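You operate a simulated robot arm through the tools that you are given. There is no shell and no other tool. Be economical: measure what you need, move in short steps, check, and stop when the job is done.

You are at the controls of a simulated robot arm. One attempt, no reset.

## Task
Add the white pack to the small crate and latch it again.
Fine: swing the crate latch off, lay the plywood lid on the tray bed, put the pack in beside the grey one, set the lid back square on the rim and swing the latch over it. Where these are worked on the way, their far stop is far enough and under half their travel is too little: crate latch.

It is judged by the outcome, as a careful person would: the job done as asked, and still so three seconds after it is handed in. It fails if anything else is knocked over, pushed out of place, dropped, spilled or broken. Lids that push on must go on centred and level and be pressed home; caps that screw on are set level and turned clockwise until they are tight.

## Robot
A 6-joint arm with a two-finger parallel gripper on a trunk, on a base that drives. Base frame: it is fixed to the floor where the robot stands at the start and does not move with it; the origin is under the middle of the robot, x ahead of it, y to its left, z up. Lengths are in mm, angles in rad, forces in N, time in s.
With the tool pointing down near the work surface it reaches from about 180 to 760 mm from the robot's upright axis, wherever it stands. Its first joint turns from -2.897 to 2.897 rad. Places, roughly: crate latch [700, 100, 1100]; crate rim [600, 200, 1100]; small crate [600, 200, 900]; tray bed [300, 1100, 900]. Payload 3.91 kg.
The tool frame sits at the grasp point between the pads (the TCP): z along the fingers, y along the line on which they close. The tips reach 30 mm beyond it. The gripper opens to 110 mm. The fingers are 20 mm wide and 10 mm thick; the gripper's body (48 by 112 mm) begins 55 mm behind the TCP.
Orientation is that of the tool frame in the base frame, as a unit quaternion [w, x, y, z]. With the fingers straight down and closing along the base's y, the tool's x points along the base's -x, its y along +y and its z along -z.

## Interface
- The arm moves only by the tool send_rows. Its argument "deltas" is a list of rows, each a list of 3 entries, a list of its own where there are three numbers: the gripper command, from -1 (shut) to 1 (fully open), values between in proportion, then the shift along the tool's x, y, z in mm, then the turn, a rotation vector about the tool's x, y, z in degrees. In form: [[gripper, [dx, dy, dz], [ax, ay, az]], ...]. A call has 1 to 10 rows; each row shifts and turns the commanded pose from where the row before left it, along the tool's axes as they then stand. Each row takes 0.2 s and may step no farther than 50 mm and 0.15 rad from the row before; otherwise, or with a gripper value out of range, the whole call is refused. Where a pose cannot be reached the arm comes as near as it can. A force on the tool above 40 N (or 10 N above the force at the start of the call, whichever is more), or a blocked arm, ends the call early, and 0.2 s more pass. Each finger travels about 45 mm/s and halts on what it meets, pressing with about 29 N; the grip force reading is that of the motor and also rises with nothing between the fingers. The clock runs only during rows and for 0.2 s after the last one: add rows that do not move to give the fingers time. The reply holds the time, the measured pose of the TCP, the force on the tool along the base axes, the opening and the grip force, in the units named above and with some noise, with the torque about the TCP (base axes, N m) and any sound that the robot's microphone picked up.
- Cameras (640 x 400 px; columns grow to the right, rows downward): "scene" is now at [1.3, 183.2, 1554.1]; the picture's right is [0.44, -0.90, 0.00], its down [-0.68, -0.33, -0.66] and it looks along [0.59, 0.29, -0.75] (base axes); focal length 255 px, centre (320, 200). "wrist" rides on the gripper at [71, 22, -107] in the tool frame; the picture's right is [-0.29, 0.96, 0.00], its down [-0.76, -0.23, -0.61] and it looks along [-0.58, -0.18, 0.79] (tool axes); focal length 243 px, centre (320, 200). There is no depth. A picture from a camera that has moved, and an enlarged one, comes with that camera's place and axes in the base frame and with its lens. The place of the scene camera against the robot may be out by one fixed shift of up to 12 mm in any direction.
- get_image(camera): a new picture of that camera. The clock stands still meanwhile.
- lift_body(by): slides the trunk up (or, below 0, down) by that many mm; the arm and the scene camera ride with it, the base frame stays. It gives what a move gives, with no picture.
- base_move(legs): drives the robot by 1 to 6 legs, each [ahead, left, turn to the left] in mm, mm and rad, along the robot's own axes; the way and the turn of a leg run together, so that a leg with both is an arc; at most 1500 mm and 3.142 rad a leg. The arm and the cameras ride along, it lands a little off, and it stops where it bumps. It gives what a move gives.
- pan_tilt(pan, tilt): turns the head with the scene camera to pan (to the left, within 1.501 rad either way) and tilt (down, from -0.506 to 1.204), counted from straight ahead of the robot. It gives what a move gives.
- zoom(camera, box): a new picture of the part [left, top, right, bottom] of that camera's present view, enlarged. The clock stands still meanwhile.
- sign_off(): hands the job in; it is judged then, once.

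Work in short steps. Places have to be worked out from the pictures, the camera data and where the tool is seen: move nearer, look again, correct. Check each grasp and each placing, and mend what went wrong. You have 120 turns and 78 pictures in all, those below and enlarged ones among them. Open the gripper and draw the arm clear of the work before you hand the job in, unless the task says otherwise; then end with one line.

The tools are called as a command line: name --argument value ..., lists and objects as JSON in quotes. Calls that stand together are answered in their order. send_rows: Moves the arm, as the interface text tells. Its arguments: {"type":"object","properties":{"deltas":{"type":"array"}},"required":["deltas"]} The other tools are called the same way: lift_body (by) slides the trunk up or down; base_move (legs) drives the base; pan_tilt (pan, tilt) turns the head that bears the scene camera; get_image (camera) takes a picture; zoom (camera, box) takes an enlarged picture of a part of a camera's view; sign_off () hands the job in.

At the start:

```text
time_s: 0.0
ee_pos: [370.0, 142.2, 1271.6]
ee_rot: [0.0, 0.0, 1.0, 0.0]
force: [0.6, -0.6, -0.1]
ft_torque: [0.0, 0.0, 0.0]
grip_width: 109.8
finger_force: 0.1
trunk travel left (down, up): [-525.0, 65.0]
robot x, y, heading: [0.0, -2.9, -0.0]
head pan, tilt: [0.454, 0.853]
```

scene: 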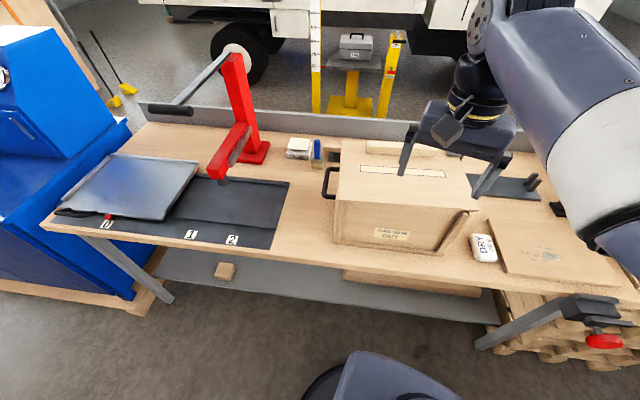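
wrist: 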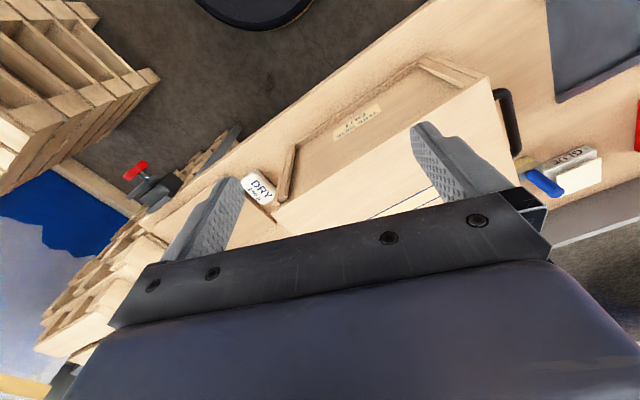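

I see a crate with a lid, a wooden bar on its right side (the latch?), a white pack "DRY", and trays at the left. I zoom in on the crate and on the tray area.

zoom --camera "scene" --box '[300, 120, 540, 270]'

zoom --camera "scene" --box '[40, 110, 320, 285]'

zoom --camera "wrist" --box '[180, 40, 620, 315]'

```text
2.67 times, centred on (420, 195) of scene
camera zoom: at [1.3, 183.2, 1554.1], right [0.44, -0.9, 0.0], down [-0.68, -0.33, -0.66], along [0.59, 0.29, -0.75], focal length 680 px, centre (53, 213)
```

zoom: 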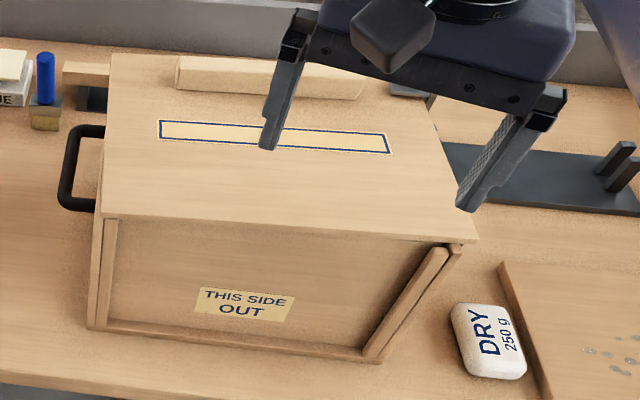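

```text
2.29 times, centred on (180, 198) of scene
camera zoom: at [1.3, 183.2, 1554.1], right [0.44, -0.9, 0.0], down [-0.68, -0.33, -0.66], along [0.59, 0.29, -0.75], focal length 582 px, centre (640, 206)
```

zoom: 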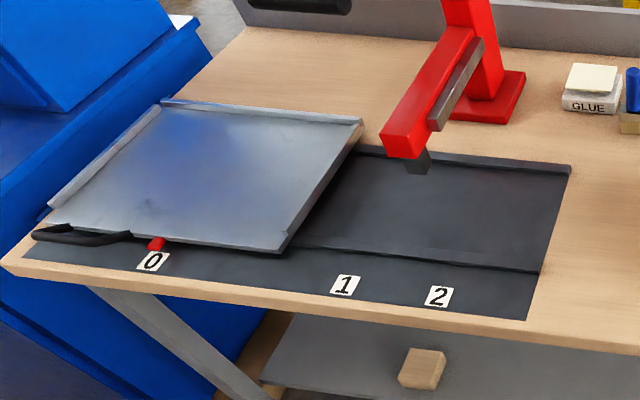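

```text
1.45 times, centred on (400, 178) of wrist
camera zoom: at [298.4, 163.8, 1377.8], right [0.29, 0.96, 0.0], down [0.76, -0.23, 0.61], along [0.58, -0.18, -0.79], focal length 353 px, centre (204, 233)
```

zoom: 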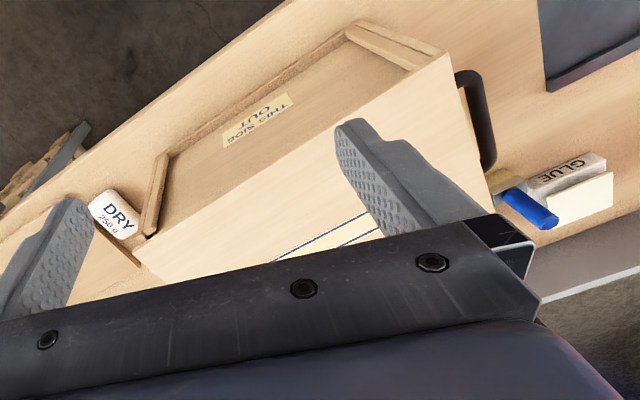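

The gripper hides the back right of the lid. I draw the arm back and up, then look again.

send_rows --deltas '[[1, [40, -20, -30], [0, 0, 0]], [1, [40, -20, -30], [0, 0, 0]], [1, [40, -20, -30], [0, 0, 0]], [1, [20, -20, -30], [0, 0, 0]]]'

get_image --camera "scene"

get_image --camera "wrist"

```text
refused: row 1 steps farther than a row can; nothing moved
```

```text
72 pictures are left
camera scene: at [1.3, 183.2, 1554.1], right [0.44, -0.9, 0.0], down [-0.68, -0.33, -0.66], along [0.59, 0.29, -0.75], focal length 255 px, centre (320, 200)
```

scene: 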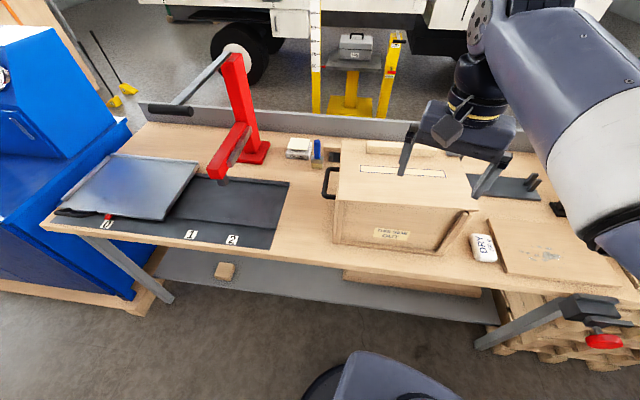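

```text
71 pictures are left
camera wrist: at [298.4, 163.8, 1377.8], right [0.29, 0.96, 0.0], down [0.76, -0.23, 0.61], along [0.58, -0.18, -0.79], focal length 243 px, centre (320, 200)
```

wrist: 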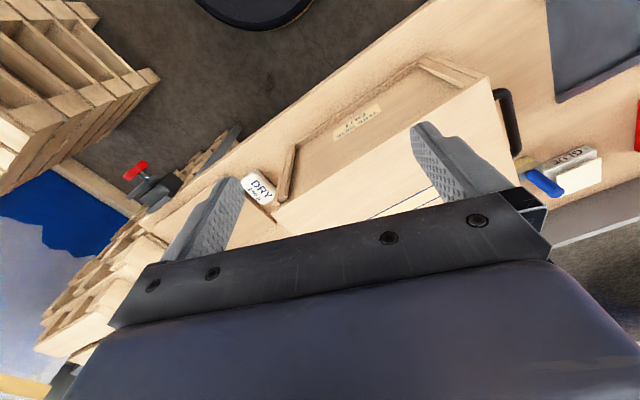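

Row was longer than 50 mm; I use smaller steps.

send_rows --deltas '[[1, [25, -35, -20], [0, 0, 0]], [1, [25, -35, -20], [0, 0, 0]], [1, [25, -35, -20], [0, 0, 0]], [1, [25, -35, -20], [0, 0, 0]], [1, [25, -35, 0], [0, 0, 0]], [1, [25, -35, 0], [0, 0, 0]]]'

zoom --camera "scene" --box '[300, 100, 620, 300]'

get_image --camera "wrist"

```text
time_s: 1.4
ee_pos: [225.4, -67.1, 1334.3]
ee_rot: [0.001, 0.0, 1.0, 0.0]
force: [-1.0, -1.0, 0.5]
ft_torque: [0.01, 0.0, -0.01]
grip_width: 110.0
finger_force: 0.1
out of reach, approached as far as the arm can: row 4, 5, 6
trunk travel left (down, up): [-525.0, 65.0]
robot x, y, heading: [-1.5, -0.4, -0.007]
head pan, tilt: [0.454, 0.853]
```

```text
2.00 times, centred on (460, 200) of scene
camera zoom: at [1.3, 183.2, 1554.1], right [0.44, -0.9, 0.0], down [-0.68, -0.33, -0.66], along [0.59, 0.29, -0.75], focal length 510 px, centre (40, 200)
```

zoom: 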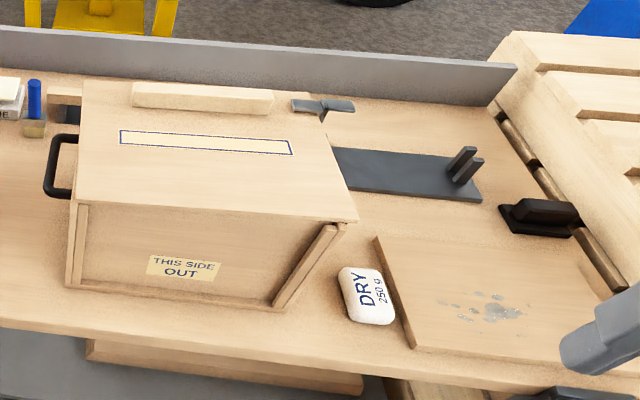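

```text
69 pictures are left
camera wrist: at [153.1, -47.3, 1440.8], right [0.29, 0.96, 0.0], down [0.76, -0.23, 0.61], along [0.58, -0.18, -0.79], focal length 243 px, centre (320, 200)
```

wrist: 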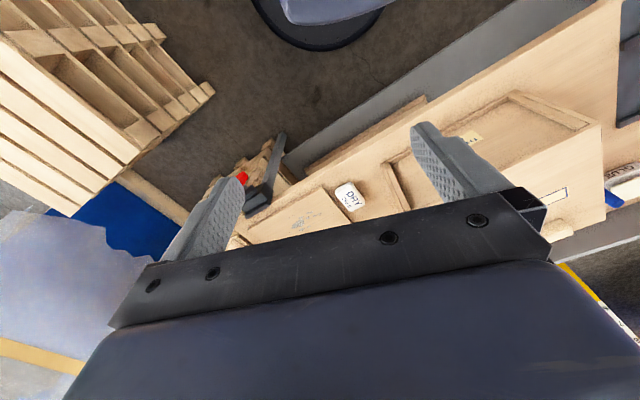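

The latch is the dark bar at the lid's back right. I zoom on it and on the handle batten.

zoom --camera "scene" --box '[430, 135, 494, 175]'

zoom --camera "scene" --box '[320, 120, 480, 220]'

```text
10.00 times, centred on (462, 155) of scene
camera zoom: at [1.3, 183.2, 1554.1], right [0.44, -0.9, 0.0], down [-0.68, -0.33, -0.66], along [0.59, 0.29, -0.75], focal length 2548 px, centre (-1100, 650)
```

zoom: 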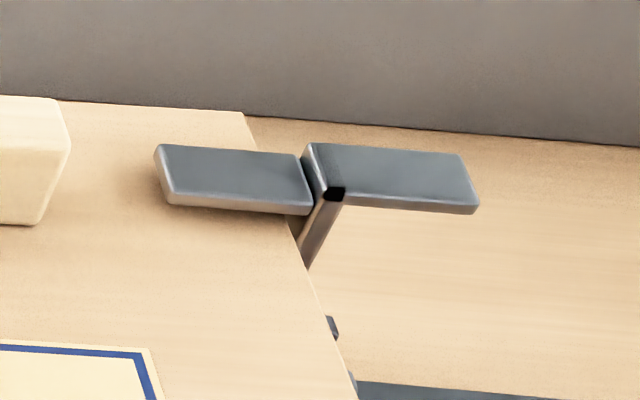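

```text
4.00 times, centred on (400, 170) of scene
camera zoom: at [1.3, 183.2, 1554.1], right [0.44, -0.9, 0.0], down [-0.68, -0.33, -0.66], along [0.59, 0.29, -0.75], focal length 1019 px, centre (0, 320)
```

zoom: 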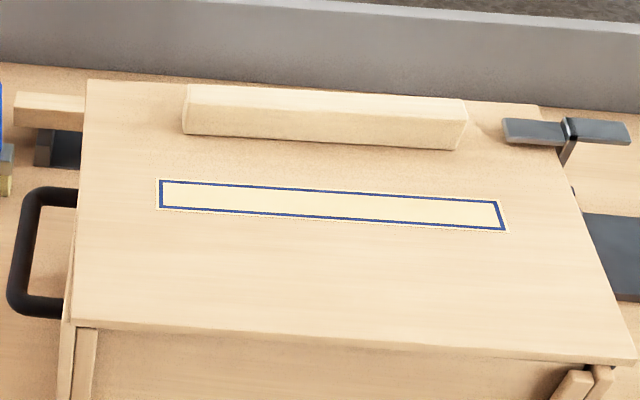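

The latch looks like a bar parallel to the crate's back edge, around (680, 75, 1110). The crate is yawed about +20.7°. I turn the tool to the crate's yaw and fly above the latch for a wrist look.

send_rows --deltas '[[1, [-30, 0, 0], [0, 0, -6.9]], [1, [-30, 0, 0], [0, 0, -6.9]], [1, [-30, 0, 0], [0, 0, -6.9]], [1, [-45, -3, 0], [0, 0, 0]], [1, [-45, -3, 0], [0, 0, 0]], [1, [-45, -3, 0], [0, 0, 0]], [1, [-45, -3, 5], [0, 0, 0]], [1, [-45, -3, 5], [0, 0, 0]]]'

```text
time_s: 3.2
ee_pos: [533.4, 10.1, 1326.2]
ee_rot: [0.001, -0.18, 0.984, -0.001]
force: [-0.7, -0.1, 0.2]
ft_torque: [0.02, 0.04, 0.0]
grip_width: 110.1
finger_force: 0.1
trunk travel left (down, up): [-525.0, 65.0]
robot x, y, heading: [5.2, -2.6, -0.006]
head pan, tilt: [0.454, 0.853]
```

The arm follows as expected. On to above the latch, then look.

send_rows --deltas '[[1, [-42, 1, 20], [0, 0, 0]], [1, [-42, 1, 20], [0, 0, 0]], [1, [-42, 1, 20], [0, 0, 0]], [1, [-42, 2, 20], [0, 0, 0]]]'

get_image --camera "wrist"

```text
time_s: 4.2
ee_pos: [648.8, 62.2, 1236.1]
ee_rot: [0.003, -0.18, 0.984, -0.001]
force: [0.1, 0.2, 1.1]
ft_torque: [0.04, -0.08, 0.0]
grip_width: 110.0
finger_force: 0.0
out of reach, approached as far as the arm can: row 2, 3, 4
trunk travel left (down, up): [-525.0, 65.0]
robot x, y, heading: [0.4, -1.1, 0.001]
head pan, tilt: [0.454, 0.853]
```

```text
66 pictures are left
camera wrist: at [573.8, 55.5, 1342.1], right [-0.07, 1.0, 0.0], down [0.79, 0.05, 0.61], along [0.61, 0.04, -0.79], focal length 243 px, centre (320, 200)
```

wrist: 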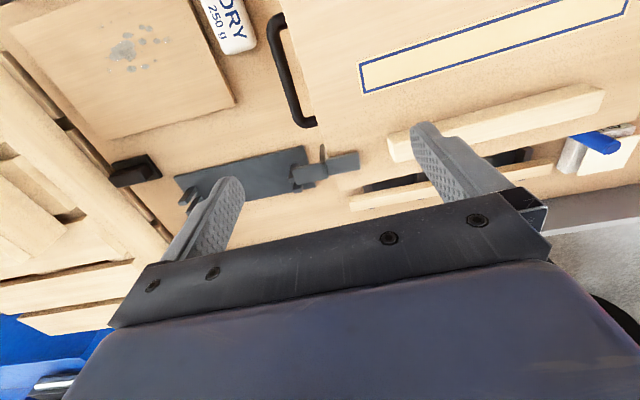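

Out-of-reach near 650 at this height, but the latch is in view. I zoom in on it.

zoom --camera "wrist" --box '[240, 120, 400, 220]'

```text
4.00 times, centred on (320, 170) of wrist
camera zoom: at [573.8, 55.5, 1342.1], right [-0.07, 1.0, 0.0], down [0.79, 0.05, 0.61], along [0.61, 0.04, -0.79], focal length 970 px, centre (320, 320)
```

zoom: 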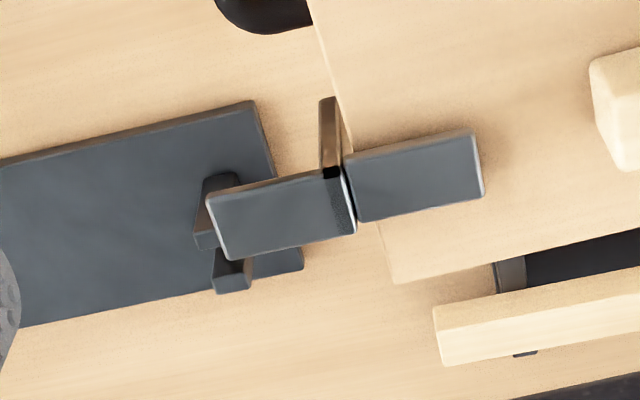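

The latch has an inner plate on the lid and an outer plate over a post; it is unclear whether it turns about the post or flips. I pitch the tool forward to see it from the side.

send_rows --deltas '[[1, [0, -35, 30], [0, 0, 0]], [1, [0, 0, 0], [0, -8, 0]], [1, [0, 0, 0], [0, -8, 0]], [1, [0, 0, 0], [0, -8, 0]], [1, [0, 0, 0], [0, -8, 0]], [1, [0, 0, 0], [0, -8, 0]]]'

get_image --camera "wrist"

```text
time_s: 5.6
ee_pos: [660.4, 31.0, 1206.8]
ee_rot: [0.337, -0.168, 0.924, 0.061]
force: [0.8, -0.6, 0.1]
ft_torque: [0.0, -0.01, 0.01]
grip_width: 110.1
finger_force: 0.1
trunk travel left (down, up): [-525.0, 65.0]
robot x, y, heading: [0.9, -0.1, -0.004]
head pan, tilt: [0.454, 0.853]
```

```text
64 pictures are left
camera wrist: at [535.6, 6.2, 1242.4], right [-0.13, 0.97, 0.19], down [0.26, -0.15, 0.95], along [0.96, 0.17, -0.23], focal length 243 px, centre (320, 200)
```

wrist: 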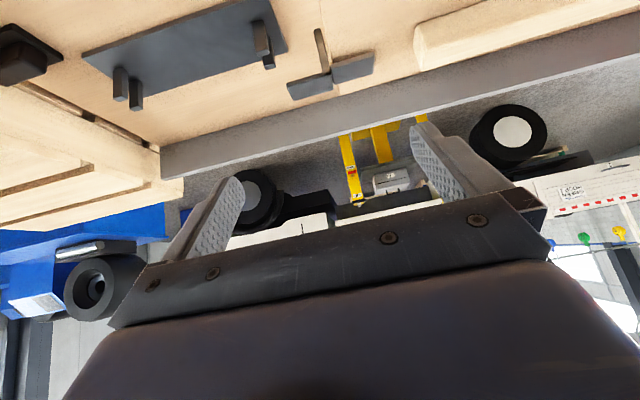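

zoom --camera "wrist" --box '[250, 15, 410, 115]'

```text
4.00 times, centred on (330, 65) of wrist
camera zoom: at [535.6, 6.2, 1242.4], right [-0.13, 0.97, 0.19], down [0.26, -0.15, 0.95], along [0.96, 0.17, -0.23], focal length 970 px, centre (280, 740)
```

zoom: 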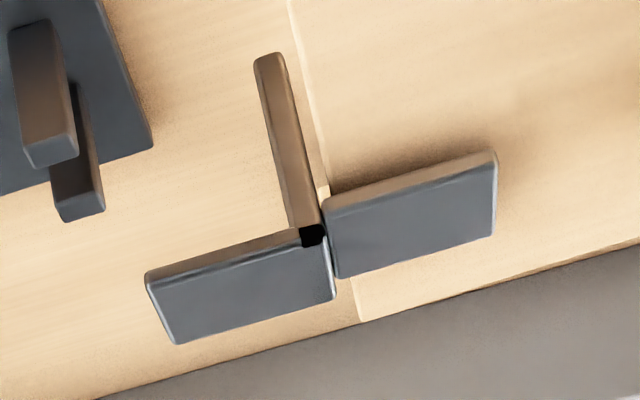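

Still ambiguous. I yaw the tilted tool to the left and drop beside the crate to view the latch nearly level.

send_rows --deltas '[[1, [0, 0, 0], [-4.82, 0, -5.745]], [1, [0, 0, 0], [-4.82, 0, -5.745]], [1, [0, 0, 0], [-4.82, 0, -5.745]], [1, [0, 0, 0], [-4.82, 0, -5.745]], [1, [0, 0, 0], [-4.82, 0, -5.745]], [1, [0, 0, 0], [-4.82, 0, -5.745]], [1, [36, -2, 13], [0, 0, 0]], [1, [36, -2, 13], [0, 0, 0]]]'

get_image --camera "wrist"

```text
time_s: 7.4
ee_pos: [649.0, -5.9, 1138.5]
ee_rot: [0.287, -0.511, 0.788, 0.187]
force: [-0.4, -0.1, -0.2]
ft_torque: [0.03, 0.02, 0.0]
grip_width: 110.0
finger_force: 0.0
trunk travel left (down, up): [-525.0, 65.0]
robot x, y, heading: [1.9, 0.3, 0.004]
head pan, tilt: [0.454, 0.853]
```

```text
62 pictures are left
camera wrist: at [577.5, -110.8, 1174.4], right [-0.78, 0.6, 0.19], down [0.29, 0.08, 0.95], along [0.55, 0.8, -0.23], focal length 243 px, centre (320, 200)
```

wrist: 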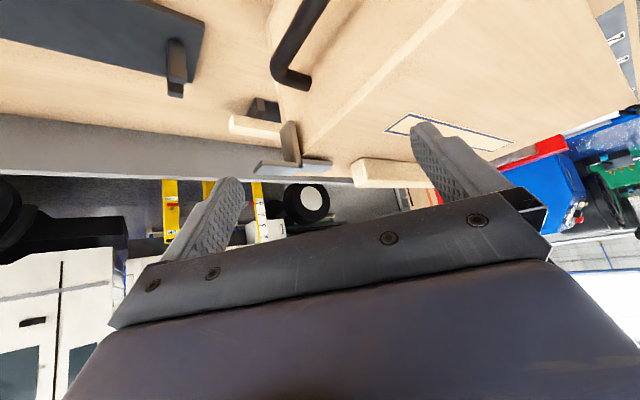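

zoom --camera "wrist" --box '[228, 100, 356, 180]'

```text
5.00 times, centred on (292, 140) of wrist
camera zoom: at [577.5, -110.8, 1174.4], right [-0.78, 0.6, 0.19], down [0.29, 0.08, 0.95], along [0.55, 0.8, -0.23], focal length 1213 px, centre (460, 500)
```

zoom: 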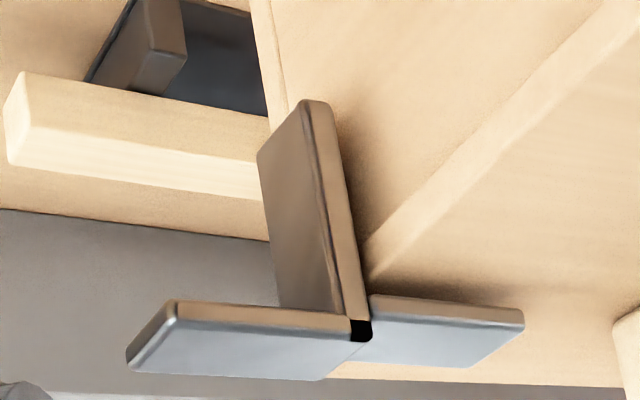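

Now clear: the hinge axis is horizontal along the crate's side at about (716–737, 68–78, 1083). One leaf lies over the lid, a fixed leaf runs down the wall, and a handle leaf sticks outwards. I test it by pressing the outer leaf down gently, so I close the fingers and move above it.

send_rows --deltas '[[-1, [0, 0, 0], [4.82, 0, 5.745]], [-1, [0, 0, 0], [4.82, 0, 5.745]], [-1, [0, 0, 0], [4.82, 0, 5.745]], [-1, [0, 0, 0], [4.82, 0, 5.745]], [-1, [0, 0, 0], [4.82, 0, 5.745]], [-1, [0, 0, 0], [4.82, 0, 5.745]], [-1, [-31, 9, 31], [0, 0, 0]], [-1, [-31, 9, 31], [0, 0, 0]]]'

zoom --camera "wrist" --box '[160, 50, 480, 250]'

```text
time_s: 9.2
ee_pos: [724.8, 42.5, 1130.5]
ee_rot: [0.336, -0.169, 0.924, 0.062]
force: [0.3, 0.3, -0.2]
ft_torque: [0.0, 0.02, -0.02]
grip_width: 0.0
finger_force: 29.3
trunk travel left (down, up): [-525.0, 65.0]
robot x, y, heading: [-1.7, 0.1, -0.002]
head pan, tilt: [0.454, 0.853]
```

```text
2.00 times, centred on (320, 150) of wrist
camera zoom: at [600.3, 17.5, 1166.2], right [-0.13, 0.97, 0.19], down [0.26, -0.15, 0.95], along [0.96, 0.17, -0.23], focal length 485 px, centre (320, 300)
```

zoom: 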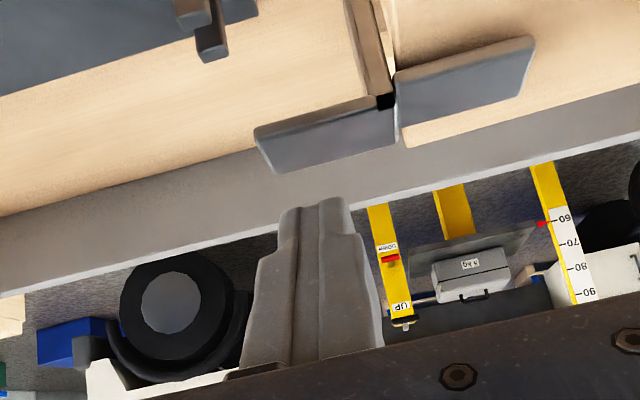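

Fingers sit above the outer leaf. I lower in small steps watching the force.

send_rows --deltas '[[-1, [4.5, 0, 5.4], [0, 0, 0]], [-1, [3.2, 0, 3.8], [0, 0, 0]], [-1, [2.6, 0, 3.1], [0, 0, 0]], [-1, [2.6, 0, 3.1], [0, 0, 0]]]'

zoom --camera "wrist" --box '[160, 50, 480, 250]'

```text
time_s: 10.2
ee_pos: [724.6, 41.4, 1113.5]
ee_rot: [0.338, -0.169, 0.924, 0.061]
force: [-0.2, -2.5, 5.0]
ft_torque: [-0.05, -0.07, 0.01]
grip_width: 0.0
finger_force: 29.2
trunk travel left (down, up): [-525.0, 65.0]
robot x, y, heading: [3.8, -1.7, -0.002]
head pan, tilt: [0.454, 0.853]
```

```text
2.00 times, centred on (320, 150) of wrist
camera zoom: at [600.0, 17.3, 1148.6], right [-0.13, 0.97, 0.19], down [0.26, -0.15, 0.95], along [0.96, 0.17, -0.23], focal length 485 px, centre (320, 300)
```

zoom: 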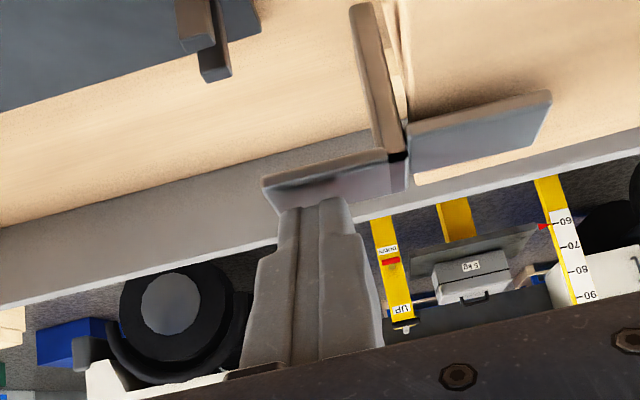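

The outer leaf is going down at 5 N and the inner leaf is lifting. I continue downward and slightly inward.

send_rows --deltas '[[-1, [3.9, 1, 4.6], [0, 0, 0]], [-1, [3.9, 1, 4.6], [0, 0, 0]], [-1, [3.9, 1, 4.6], [0, 0, 0]], [-1, [3.9, 1, 4.6], [0, 0, 0]], [-1, [3.9, 1, 4.6], [0, 0, 0]]]'

zoom --camera "wrist" --box '[160, 50, 480, 250]'

```text
time_s: 10.9
ee_pos: [724.7, 38.4, 1110.0]
ee_rot: [0.347, -0.166, 0.921, 0.057]
force: [-2.3, -3.8, 6.2]
ft_torque: [-0.06, -0.04, 0.0]
grip_width: 0.0
finger_force: 28.9
trunk travel left (down, up): [-525.0, 65.0]
robot x, y, heading: [2.5, -1.1, -0.004]
head pan, tilt: [0.454, 0.853]
stopped in row 3: the force on the tool passed its limit at 43 N (the readings are from after the stop); the commanded pose is now the measured one
```

```text
2.00 times, centred on (320, 150) of wrist
camera zoom: at [600.2, 14.7, 1141.9], right [-0.13, 0.98, 0.18], down [0.24, -0.15, 0.96], along [0.96, 0.16, -0.21], focal length 485 px, centre (320, 300)
```

zoom: 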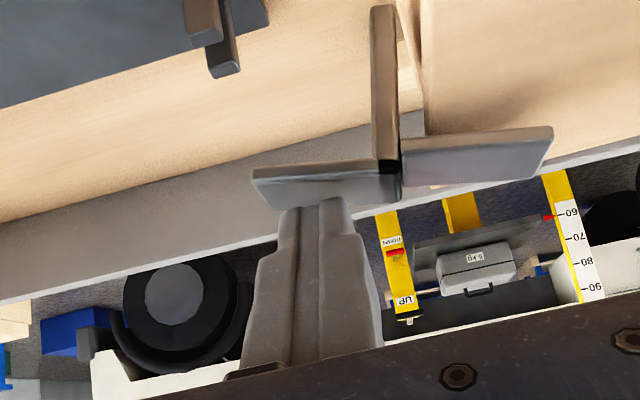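

Blocked at 43 N after about 10° of motion. I check the whole state with the scene camera before doing more.

zoom --camera "scene" --box '[320, 110, 512, 230]'

zoom --camera "scene" --box '[430, 135, 494, 175]'

```text
3.33 times, centred on (416, 170) of scene
camera zoom: at [0.5, 182.2, 1553.9], right [0.44, -0.9, 0.0], down [-0.68, -0.33, -0.66], along [0.59, 0.29, -0.75], focal length 850 px, centre (0, 300)
```

zoom: 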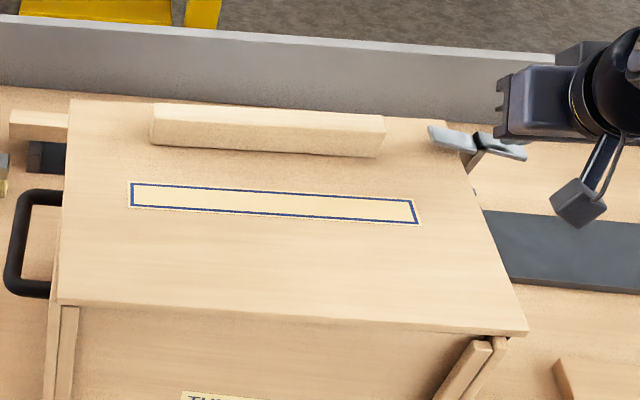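

```text
10.00 times, centred on (462, 155) of scene
camera zoom: at [0.5, 182.2, 1553.9], right [0.44, -0.9, 0.0], down [-0.68, -0.33, -0.66], along [0.59, 0.29, -0.75], focal length 2548 px, centre (-1100, 650)
```

zoom: 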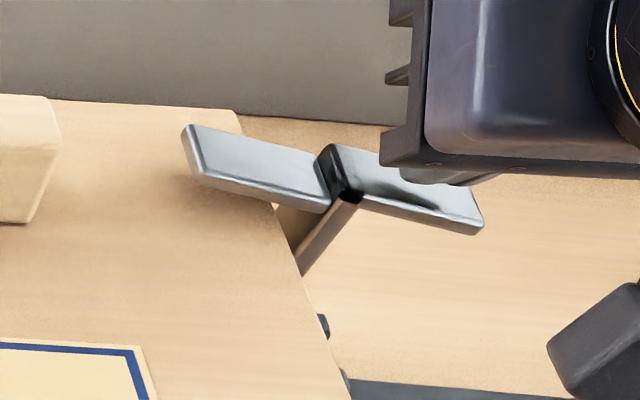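

The crate has not moved. The whole T turns as one piece about a low pivot on the wall (the pin shifted outward), so the handle must travel outward and down along an arc. I continue along that arc.

send_rows --deltas '[[-1, [1, -2, 1.2], [0, 0, 0]], [-1, [2.4, -3.4, 2.9], [0, 0, 0]], [-1, [2.4, -3.2, 2.9], [0, 0, 0]], [-1, [2.8, -2.4, 3.3], [0, 0, 0]], [-1, [2.8, -2.4, 3.3], [0, 0, 0]]]'

zoom --camera "scene" --box '[430, 125, 510, 175]'

```text
time_s: 12.1
ee_pos: [730.7, 29.0, 1085.2]
ee_rot: [0.342, -0.168, 0.923, 0.06]
force: [2.6, -9.0, 5.2]
ft_torque: [-0.3, -0.12, -0.16]
grip_width: 0.0
finger_force: 29.2
trunk travel left (down, up): [-525.0, 65.0]
robot x, y, heading: [0.8, 2.2, 0.001]
head pan, tilt: [0.454, 0.853]
```

```text
8.00 times, centred on (470, 150) of scene
camera zoom: at [2.3, 182.5, 1553.8], right [0.44, -0.9, 0.0], down [-0.68, -0.33, -0.66], along [0.59, 0.29, -0.75], focal length 2039 px, centre (-880, 600)
```

zoom: 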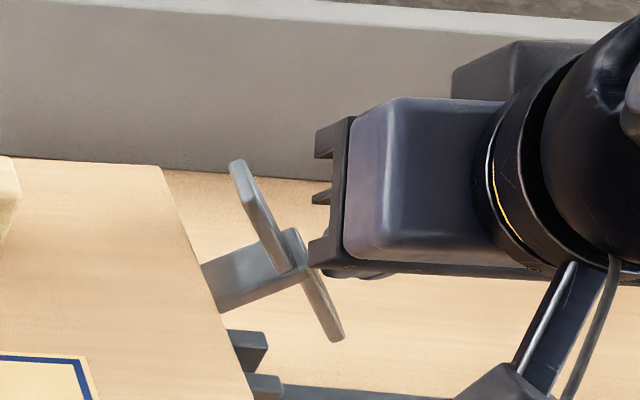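

The latch has swung about 60°. I continue down to carry it to its stop.

send_rows --deltas '[[-1, [2.8, -0.5, 3.3], [0, 0, 0]], [-1, [2.8, 0, 3.3], [0, 0, 0]], [-1, [2.8, 0.5, 3.3], [0, 0, 0]], [-1, [2.8, 1, 3.3], [0, 0, 0]]]'

zoom --camera "scene" --box '[430, 125, 510, 175]'

```text
time_s: 13.1
ee_pos: [730.5, 26.5, 1071.2]
ee_rot: [0.345, -0.166, 0.922, 0.058]
force: [2.2, -9.3, -0.6]
ft_torque: [-0.22, -0.09, -0.11]
grip_width: 0.1
finger_force: 28.6
trunk travel left (down, up): [-525.0, 65.0]
robot x, y, heading: [-0.4, -0.1, 0.003]
head pan, tilt: [0.454, 0.853]
```

```text
8.00 times, centred on (470, 150) of scene
camera zoom: at [2.2, 181.7, 1554.2], right [0.44, -0.9, 0.0], down [-0.68, -0.33, -0.66], along [0.59, 0.29, -0.75], focal length 2039 px, centre (-880, 600)
```

zoom: 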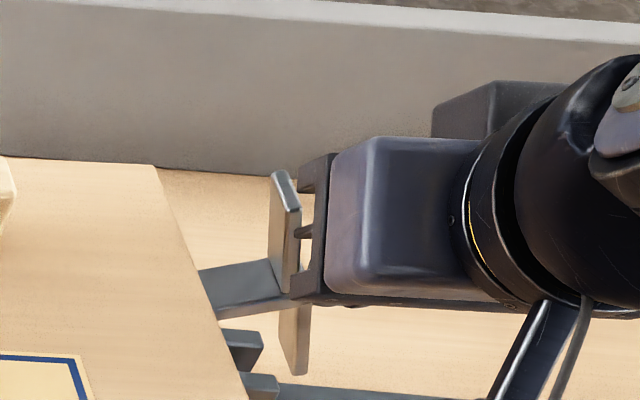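

The latch stands fully open (inner leaf upright, outside the rim). I back off outward, rise and check that it stays.

send_rows --deltas '[[-1, [0, -15, 0], [0, 0, 0]], [-1, [0, -15, 0], [0, 0, 0]], [-1, [-26, 0, -31], [0, 0, 0]], [-1, [-26, 0, -31], [0, 0, 0]], [-1, [-26, 0, -31], [0, 0, 0]], [-1, [-26, 0, -31], [0, 0, 0]]]'

zoom --camera "scene" --box '[320, 110, 512, 230]'

```text
time_s: 14.5
ee_pos: [738.2, 2.3, 1233.7]
ee_rot: [0.346, -0.167, 0.921, 0.058]
force: [0.3, 0.3, -0.3]
ft_torque: [-0.01, 0.01, -0.02]
grip_width: 0.1
finger_force: 28.8
trunk travel left (down, up): [-525.0, 65.0]
robot x, y, heading: [2.2, -4.0, 0.003]
head pan, tilt: [0.454, 0.853]
```

```text
3.33 times, centred on (416, 170) of scene
camera zoom: at [1.7, 182.9, 1554.1], right [0.44, -0.9, 0.0], down [-0.68, -0.33, -0.66], along [0.59, 0.29, -0.75], focal length 850 px, centre (0, 300)
```

zoom: 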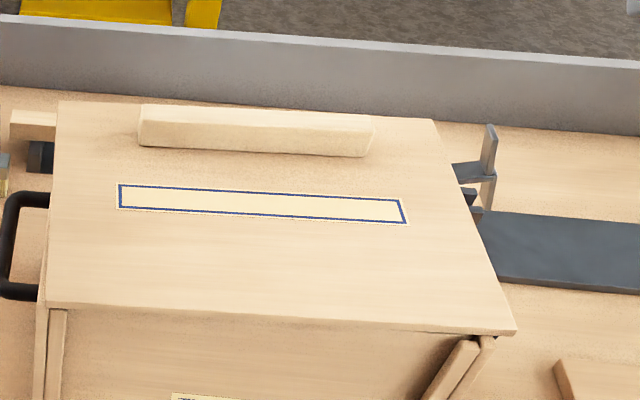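

The latch stays open; the crate slid about 12 mm to the left during the swing, which I'll note for later. Next I level the tool, turn it −90° so it closes across the batten, and bring it back over the crate.

send_rows --deltas '[[1, [35, 20, 0], [0, 8, 0]], [1, [35, 20, 0], [0, 8, 0]], [1, [35, 30, 0], [0, 8, 0]], [1, [35, 30, 0], [0, 8, 0]], [1, [35, 30, 0], [0, 8.2, 0]], [1, [0, 40, 0], [0, 0, 8]], [1, [0, 40, 0], [0, 0, 8]]]'

```text
time_s: 16.1
ee_pos: [524.7, 144.1, 1159.2]
ee_rot: [0.008, -0.036, 0.999, -0.002]
force: [-0.6, -0.6, 0.4]
ft_torque: [-0.02, 0.0, 0.02]
grip_width: 110.0
finger_force: 0.2
trunk travel left (down, up): [-525.0, 65.0]
robot x, y, heading: [3.1, -0.8, -0.006]
head pan, tilt: [0.454, 0.853]
```

Continuing the yaw turn while rising a little.

send_rows --deltas '[[1, [0, 0, -20], [0, 0, 8.2]], [1, [0, 0, -20], [0, 0, 8.2]], [1, [0, 0, -20], [0, 0, 8.2]], [1, [0, 0, -10], [0, 0, 8.2]], [1, [0, 0, 0], [0, 0, 8.2]], [1, [0, 0, 0], [0, 0, 8.2]], [1, [0, 0, 0], [0, 0, 8.2]], [1, [0, 0, 0], [0, 0, 8.2]], [1, [0, 0, 0], [0, 0, 8.2]]]'

base_move --legs '[[75, 28, 0]]'

get_image --camera "wrist"

```text
time_s: 18.1
ee_pos: [524.1, 145.9, 1229.6]
ee_rot: [0.007, 0.572, 0.82, 0.004]
force: [0.0, 1.1, 0.0]
ft_torque: [0.04, -0.01, -0.01]
grip_width: 109.6
finger_force: 0.2
trunk travel left (down, up): [-525.0, 65.0]
robot x, y, heading: [-0.7, -0.8, -0.002]
head pan, tilt: [0.454, 0.853]
```

```text
time_s: 19.1
ee_pos: [598.7, 173.0, 1229.9]
ee_rot: [0.007, 0.569, 0.822, 0.003]
force: [0.3, 0.7, 0.4]
ft_torque: [-0.03, -0.02, -0.02]
grip_width: 110.2
finger_force: 0.0
trunk travel left (down, up): [-525.0, 65.0]
robot x, y, heading: [76.5, 28.1, -0.001]
head pan, tilt: [0.454, 0.853]
```

```text
52 pictures are left
camera wrist: at [591.6, 246.1, 1335.3], right [1.0, 0.06, 0.02], down [0.04, -0.79, 0.61], along [0.05, -0.61, -0.79], focal length 243 px, centre (320, 200)
```

wrist: 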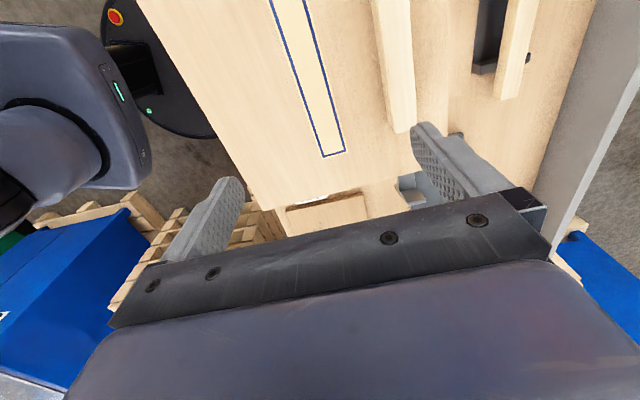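

I move over the expected batten centre (641, 251) and lower a little, then look.

send_rows --deltas '[[1, [29, 33, 15], [0, 0, 0]], [1, [29, 33, 15], [0, 0, 0]]]'

get_image --camera "wrist"

```text
time_s: 19.8
ee_pos: [643.6, 249.5, 1197.3]
ee_rot: [0.007, 0.57, 0.822, 0.003]
force: [1.0, -0.1, 0.6]
ft_torque: [0.0, 0.02, 0.01]
grip_width: 110.0
finger_force: 0.1
trunk travel left (down, up): [-525.0, 65.0]
robot x, y, heading: [76.9, 27.9, -0.001]
head pan, tilt: [0.454, 0.853]
```

```text
51 pictures are left
camera wrist: at [635.3, 323.6, 1304.2], right [1.0, 0.06, 0.02], down [0.04, -0.79, 0.61], along [0.05, -0.61, -0.79], focal length 243 px, centre (320, 200)
```

wrist: 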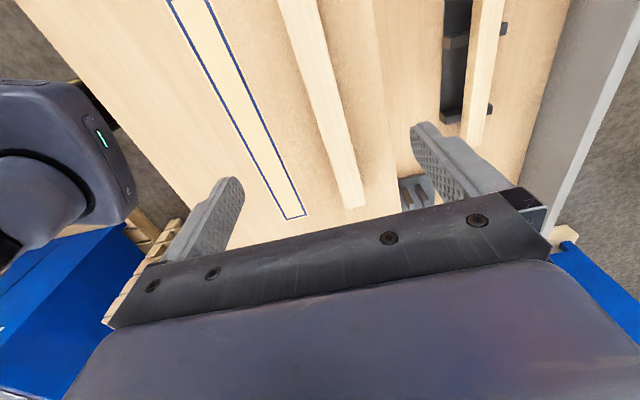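

zoom --camera "wrist" --box '[240, 0, 400, 100]'

zoom --camera "wrist" --box '[260, 120, 420, 220]'

```text
4.00 times, centred on (320, 50) of wrist
camera zoom: at [635.3, 323.6, 1304.2], right [1.0, 0.06, 0.02], down [0.04, -0.79, 0.61], along [0.05, -0.61, -0.79], focal length 970 px, centre (320, 800)
```

zoom: 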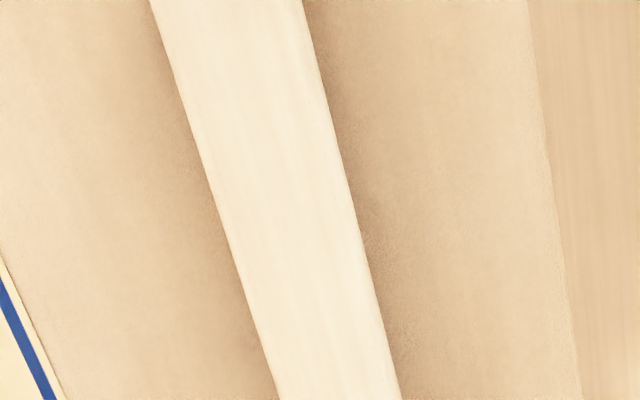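

```text
4.00 times, centred on (340, 170) of wrist
camera zoom: at [635.3, 323.6, 1304.2], right [1.0, 0.06, 0.02], down [0.04, -0.79, 0.61], along [0.05, -0.61, -0.79], focal length 970 px, centre (240, 320)
```

zoom: 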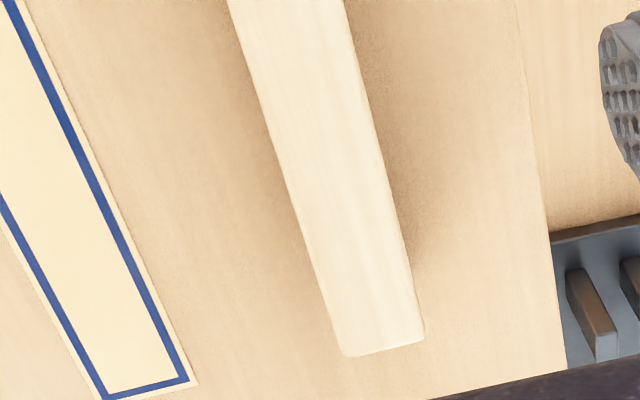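

The batten is about 10 mm further along +y tool, 23 mm wide and well aligned. I correct that and lower so the tips end just above the lid.

send_rows --deltas '[[1, [4, 10, 20], [0, 0, 0]], [1, [0, 0, 30], [0, 0, 0]], [1, [0, 0, 25], [0, 0, 0]], [1, [0, 0, 6], [0, 0, 0]], [1, [0, 0, 0], [0, 0, 0]]]'

get_image --camera "wrist"

```text
time_s: 20.9
ee_pos: [649.4, 256.8, 1118.6]
ee_rot: [0.008, 0.57, 0.822, 0.003]
force: [-0.7, 0.0, -0.4]
ft_torque: [-0.01, 0.01, 0.01]
grip_width: 110.2
finger_force: 0.1
trunk travel left (down, up): [-525.0, 65.0]
robot x, y, heading: [78.0, 29.1, -0.002]
head pan, tilt: [0.454, 0.853]
```

```text
48 pictures are left
camera wrist: at [642.8, 329.8, 1225.8], right [1.0, 0.06, 0.02], down [0.04, -0.79, 0.61], along [0.05, -0.61, -0.79], focal length 243 px, centre (320, 200)
```

wrist: 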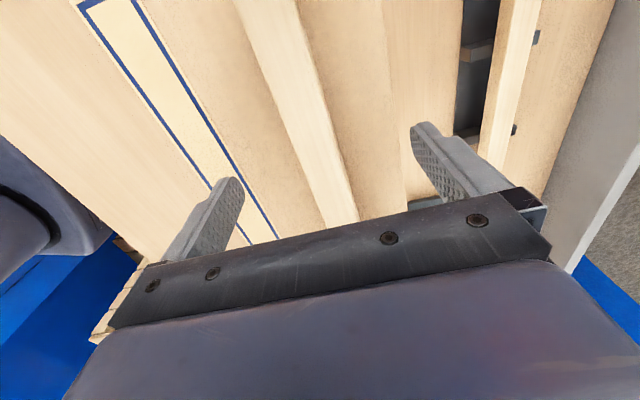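

Well centred. I feel for the lid in 2 mm steps.

send_rows --deltas '[[1, [0, 0, 2], [0, 0, 0]], [1, [0, 0, 2], [0, 0, 0]], [1, [0, 0, 2], [0, 0, 0]]]'

```text
time_s: 21.8
ee_pos: [649.8, 256.7, 1114.4]
ee_rot: [0.008, 0.57, 0.821, 0.004]
force: [0.7, -0.3, -0.3]
ft_torque: [0.0, -0.05, 0.01]
grip_width: 110.0
finger_force: 0.1
trunk travel left (down, up): [-525.0, 65.0]
robot x, y, heading: [77.0, 27.4, -0.003]
head pan, tilt: [0.454, 0.853]
```

send_rows --deltas '[[1, [0, 0, 2], [0, 0, 0]], [1, [0, 0, 2], [0, 0, 0]], [1, [0, 0, 0], [0, 0, 0]]]'

```text
time_s: 22.6
ee_pos: [649.6, 255.8, 1109.3]
ee_rot: [0.008, 0.57, 0.822, 0.004]
force: [0.8, 0.8, 0.0]
ft_torque: [0.0, 0.01, 0.0]
grip_width: 109.9
finger_force: 0.0
trunk travel left (down, up): [-525.0, 65.0]
robot x, y, heading: [75.6, 29.4, 0.003]
head pan, tilt: [0.454, 0.853]
```

send_rows --deltas '[[1, [0, 0, 2], [0, 0, 0]], [1, [0, 0, 2], [0, 0, 0]], [1, [0, 0, 2], [0, 0, 0]], [1, [0, 0, 0], [0, 0, 0]]]'

```text
time_s: 23.6
ee_pos: [649.1, 256.5, 1102.3]
ee_rot: [0.008, 0.569, 0.822, 0.003]
force: [-0.8, -0.4, -0.3]
ft_torque: [0.01, 0.03, -0.01]
grip_width: 109.7
finger_force: 0.0
trunk travel left (down, up): [-525.0, 65.0]
robot x, y, heading: [74.2, 32.7, 0.002]
head pan, tilt: [0.454, 0.853]
```

send_rows --deltas '[[1, [0, 0, 1.5], [0, 0, 0]], [1, [0, 0, 1.5], [0, 0, 0]], [1, [0, 0, 0], [0, 0, 0]]]'

zoom --camera "scene" --box '[310, 100, 470, 200]'

```text
time_s: 24.4
ee_pos: [650.3, 257.3, 1100.0]
ee_rot: [0.008, 0.57, 0.821, 0.003]
force: [-0.2, 0.8, 2.2]
ft_torque: [0.0, 0.08, 0.01]
grip_width: 110.0
finger_force: 0.0
trunk travel left (down, up): [-525.0, 65.0]
robot x, y, heading: [74.1, 23.3, -0.004]
head pan, tilt: [0.454, 0.853]
```

```text
4.00 times, centred on (390, 150) of scene
camera zoom: at [76.6, 210.8, 1554.1], right [0.44, -0.9, 0.0], down [-0.68, -0.33, -0.66], along [0.59, 0.29, -0.75], focal length 1019 px, centre (40, 400)
```

zoom: 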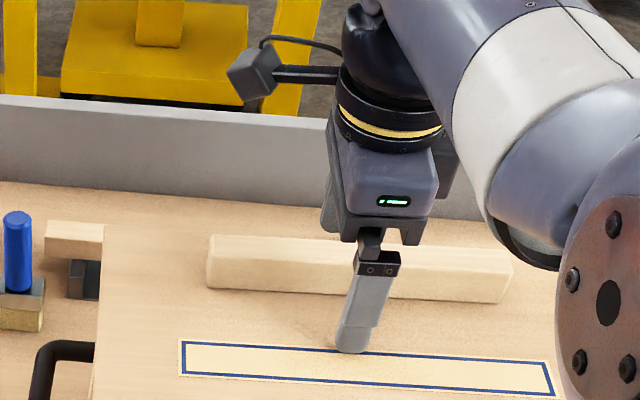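

Contact at TCP z 1100, so the lid top is at about 1070. I rise 1.5 mm and close on the batten.

send_rows --deltas '[[0.2, [0, 0, -1.5], [0, 0, 0]], [-0.3, [0, 0, 0], [0, 0, 0]], [-0.6, [0, 0, 0], [0, 0, 0]], [-1, [0, 0, 0], [0, 0, 0]], [-1, [0, 0, 0], [0, 0, 0]], [-1, [0, 0, 0], [0, 0, 0]], [-1, [0, 0, 0], [0, 0, 0]]]'

```text
time_s: 25.9
ee_pos: [650.0, 257.7, 1101.1]
ee_rot: [0.008, 0.571, 0.821, 0.003]
force: [0.9, 0.2, 4.0]
ft_torque: [-0.21, 0.68, 0.4]
grip_width: 23.9
finger_force: 29.6
trunk travel left (down, up): [-525.0, 65.0]
robot x, y, heading: [77.2, 25.8, -0.005]
head pan, tilt: [0.454, 0.853]
```

Gripped the 24 mm batten at (650, 257.5, 1101); this is my return pose. I lift a little and read the weight and tilt.

send_rows --deltas '[[-1, [0, 0, -8], [0, 0, 0]], [-1, [0, 0, -12], [0, 0, 0]], [-1, [0, 0, -20], [0, 0, 0]], [-1, [0, 0, 0], [0, 0, 0]]]'

zoom --camera "scene" --box '[300, 90, 500, 215]'

```text
time_s: 26.9
ee_pos: [651.1, 257.3, 1141.7]
ee_rot: [0.008, 0.57, 0.821, 0.003]
force: [-0.5, -0.8, 0.7]
ft_torque: [0.01, -0.02, -0.04]
grip_width: 0.0
finger_force: 29.2
trunk travel left (down, up): [-525.0, 65.0]
robot x, y, heading: [72.7, 27.8, -0.004]
head pan, tilt: [0.454, 0.853]
```

```text
3.20 times, centred on (400, 152) of scene
camera zoom: at [76.6, 210.7, 1554.1], right [0.44, -0.9, 0.0], down [-0.68, -0.33, -0.66], along [0.59, 0.29, -0.75], focal length 816 px, centre (64, 352)
```

zoom: 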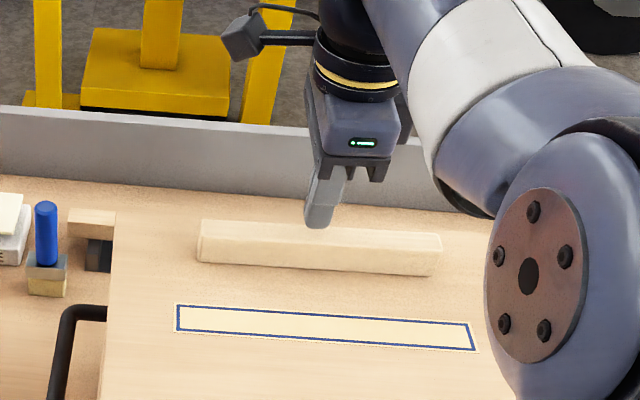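

The batten slipped out. I look at the lid and latch closely to see whether something still holds the lid.

get_image --camera "wrist"

zoom --camera "wrist" --box '[200, 60, 440, 210]'

```text
45 pictures are left
camera wrist: at [642.5, 330.7, 1248.3], right [1.0, 0.06, 0.02], down [0.04, -0.79, 0.61], along [0.05, -0.61, -0.79], focal length 243 px, centre (320, 200)
```

wrist: 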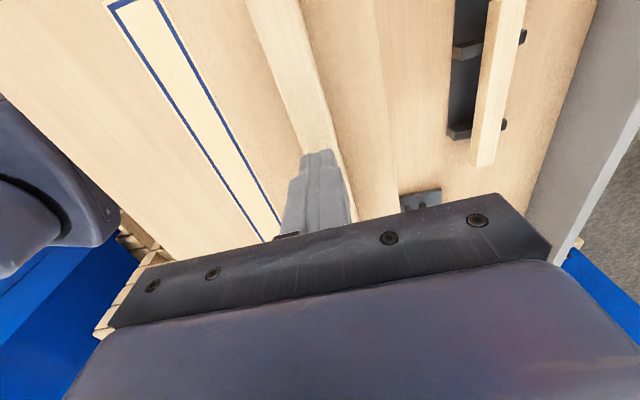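

```text
2.67 times, centred on (320, 135) of wrist
camera zoom: at [642.5, 330.7, 1248.3], right [1.0, 0.06, 0.02], down [0.04, -0.79, 0.61], along [0.05, -0.61, -0.79], focal length 647 px, centre (320, 373)
```

zoom: 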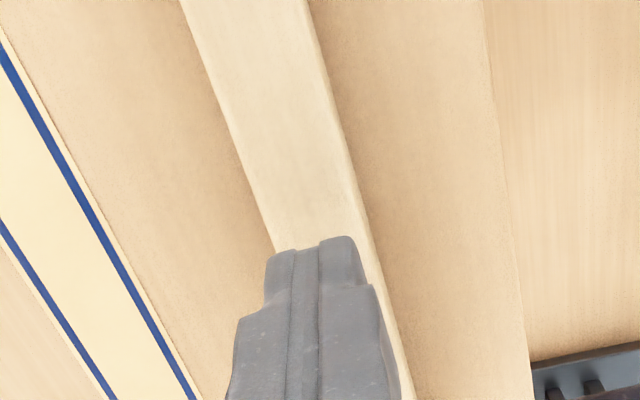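

Nothing obvious holds the lid. I regrasp at the same depth and lift in small steps, reading the force.

send_rows --deltas '[[0.0, [0, 2, 0], [0, 0, 0]], [0.0, [0, 0, 0], [0, 0, 0]], [0.0, [0, 0, 0], [0, 0, 0]], [0.0, [0, 0, 20], [0, 0, 0]], [0.0, [0, 0, 16], [0, 0, 0]], [0.0, [0, 0, 3], [0, 0, 0]], [0.0, [0, 0, 2], [0, 0, 0]], [0.0, [0, 0, 1], [0, 0, 0]]]'

send_rows --deltas '[[-1, [0, 0, 0], [0, 0, 0]], [-1, [0, 0, 0], [0, 0, 0]], [-1, [0, 0, 0], [0, 0, 0]], [-1, [0, 0, 0], [0, 0, 0]], [-1, [0, 0, 0], [0, 0, 0]], [-1, [0, 0, 0], [0, 0, 0]], [-1, [0, 0, -2], [0, 0, 0]], [-1, [0, 0, -2], [0, 0, 0]]]'

```text
time_s: 28.8
ee_pos: [652.2, 257.2, 1098.8]
ee_rot: [0.007, 0.571, 0.821, 0.003]
force: [0.0, -0.7, 0.3]
ft_torque: [-0.01, 0.0, 0.03]
grip_width: 54.8
finger_force: 0.1
trunk travel left (down, up): [-525.0, 65.0]
robot x, y, heading: [75.0, 28.1, -0.0]
head pan, tilt: [0.454, 0.853]
```

```text
time_s: 30.6
ee_pos: [651.7, 256.3, 1104.1]
ee_rot: [0.007, 0.57, 0.822, 0.003]
force: [0.3, 0.8, -4.8]
ft_torque: [0.18, -0.24, -0.01]
grip_width: 23.7
finger_force: 29.3
trunk travel left (down, up): [-525.0, 65.0]
robot x, y, heading: [76.6, 27.0, -0.001]
head pan, tilt: [0.454, 0.853]
```

send_rows --deltas '[[-1, [0, 0, -2], [0, 0, 0]], [-1, [0, 0, -2], [0, 0, 0]], [-1, [0, 0, 0], [0, 0, 0]]]'

zoom --camera "scene" --box '[300, 100, 500, 225]'

```text
time_s: 31.4
ee_pos: [653.0, 257.3, 1107.2]
ee_rot: [0.008, 0.57, 0.821, 0.004]
force: [-0.3, 0.2, -3.7]
ft_torque: [0.1, -0.21, 0.04]
grip_width: 23.9
finger_force: 29.1
trunk travel left (down, up): [-525.0, 65.0]
robot x, y, heading: [74.1, 30.2, -0.003]
head pan, tilt: [0.454, 0.853]
```

```text
3.20 times, centred on (400, 162) of scene
camera zoom: at [76.9, 210.9, 1554.1], right [0.44, -0.9, 0.0], down [-0.68, -0.33, -0.66], along [0.59, 0.29, -0.75], focal length 816 px, centre (64, 320)
```

zoom: 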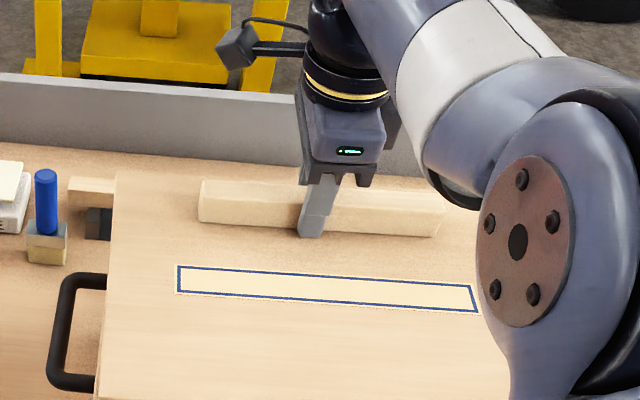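

The width is still 23.9 and the force and torque match a lid of about 0.4 kg held level. I lift slowly.

send_rows --deltas '[[-1, [0, 0, -2], [0, 0, 0]], [-1, [0, 0, -2], [0, 0, 0]], [-1, [0, 0, -2], [0, 0, 0]], [-1, [0, 0, -2], [0, 0, 0]], [-1, [0, 0, 0], [0, 0, 0]]]'

zoom --camera "scene" --box '[300, 100, 500, 225]'

```text
time_s: 32.5
ee_pos: [652.6, 258.6, 1115.5]
ee_rot: [0.008, 0.57, 0.822, 0.003]
force: [0.0, 0.1, -3.4]
ft_torque: [0.13, -0.22, 0.02]
grip_width: 23.5
finger_force: 29.3
trunk travel left (down, up): [-525.0, 65.0]
robot x, y, heading: [71.1, 24.1, -0.004]
head pan, tilt: [0.454, 0.853]
```

```text
3.20 times, centred on (400, 162) of scene
camera zoom: at [76.9, 210.9, 1554.1], right [0.44, -0.9, 0.0], down [-0.68, -0.33, -0.66], along [0.59, 0.29, -0.75], focal length 816 px, centre (64, 320)
```

zoom: 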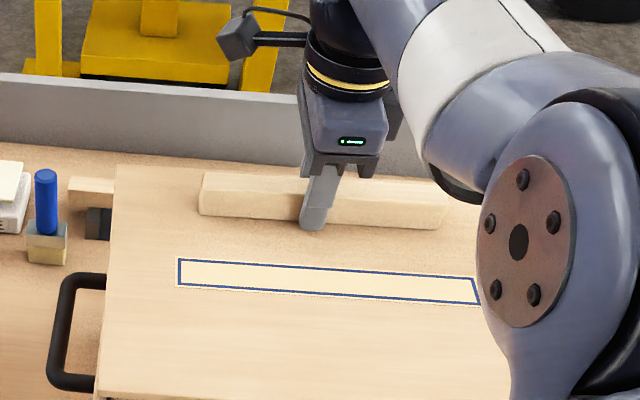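

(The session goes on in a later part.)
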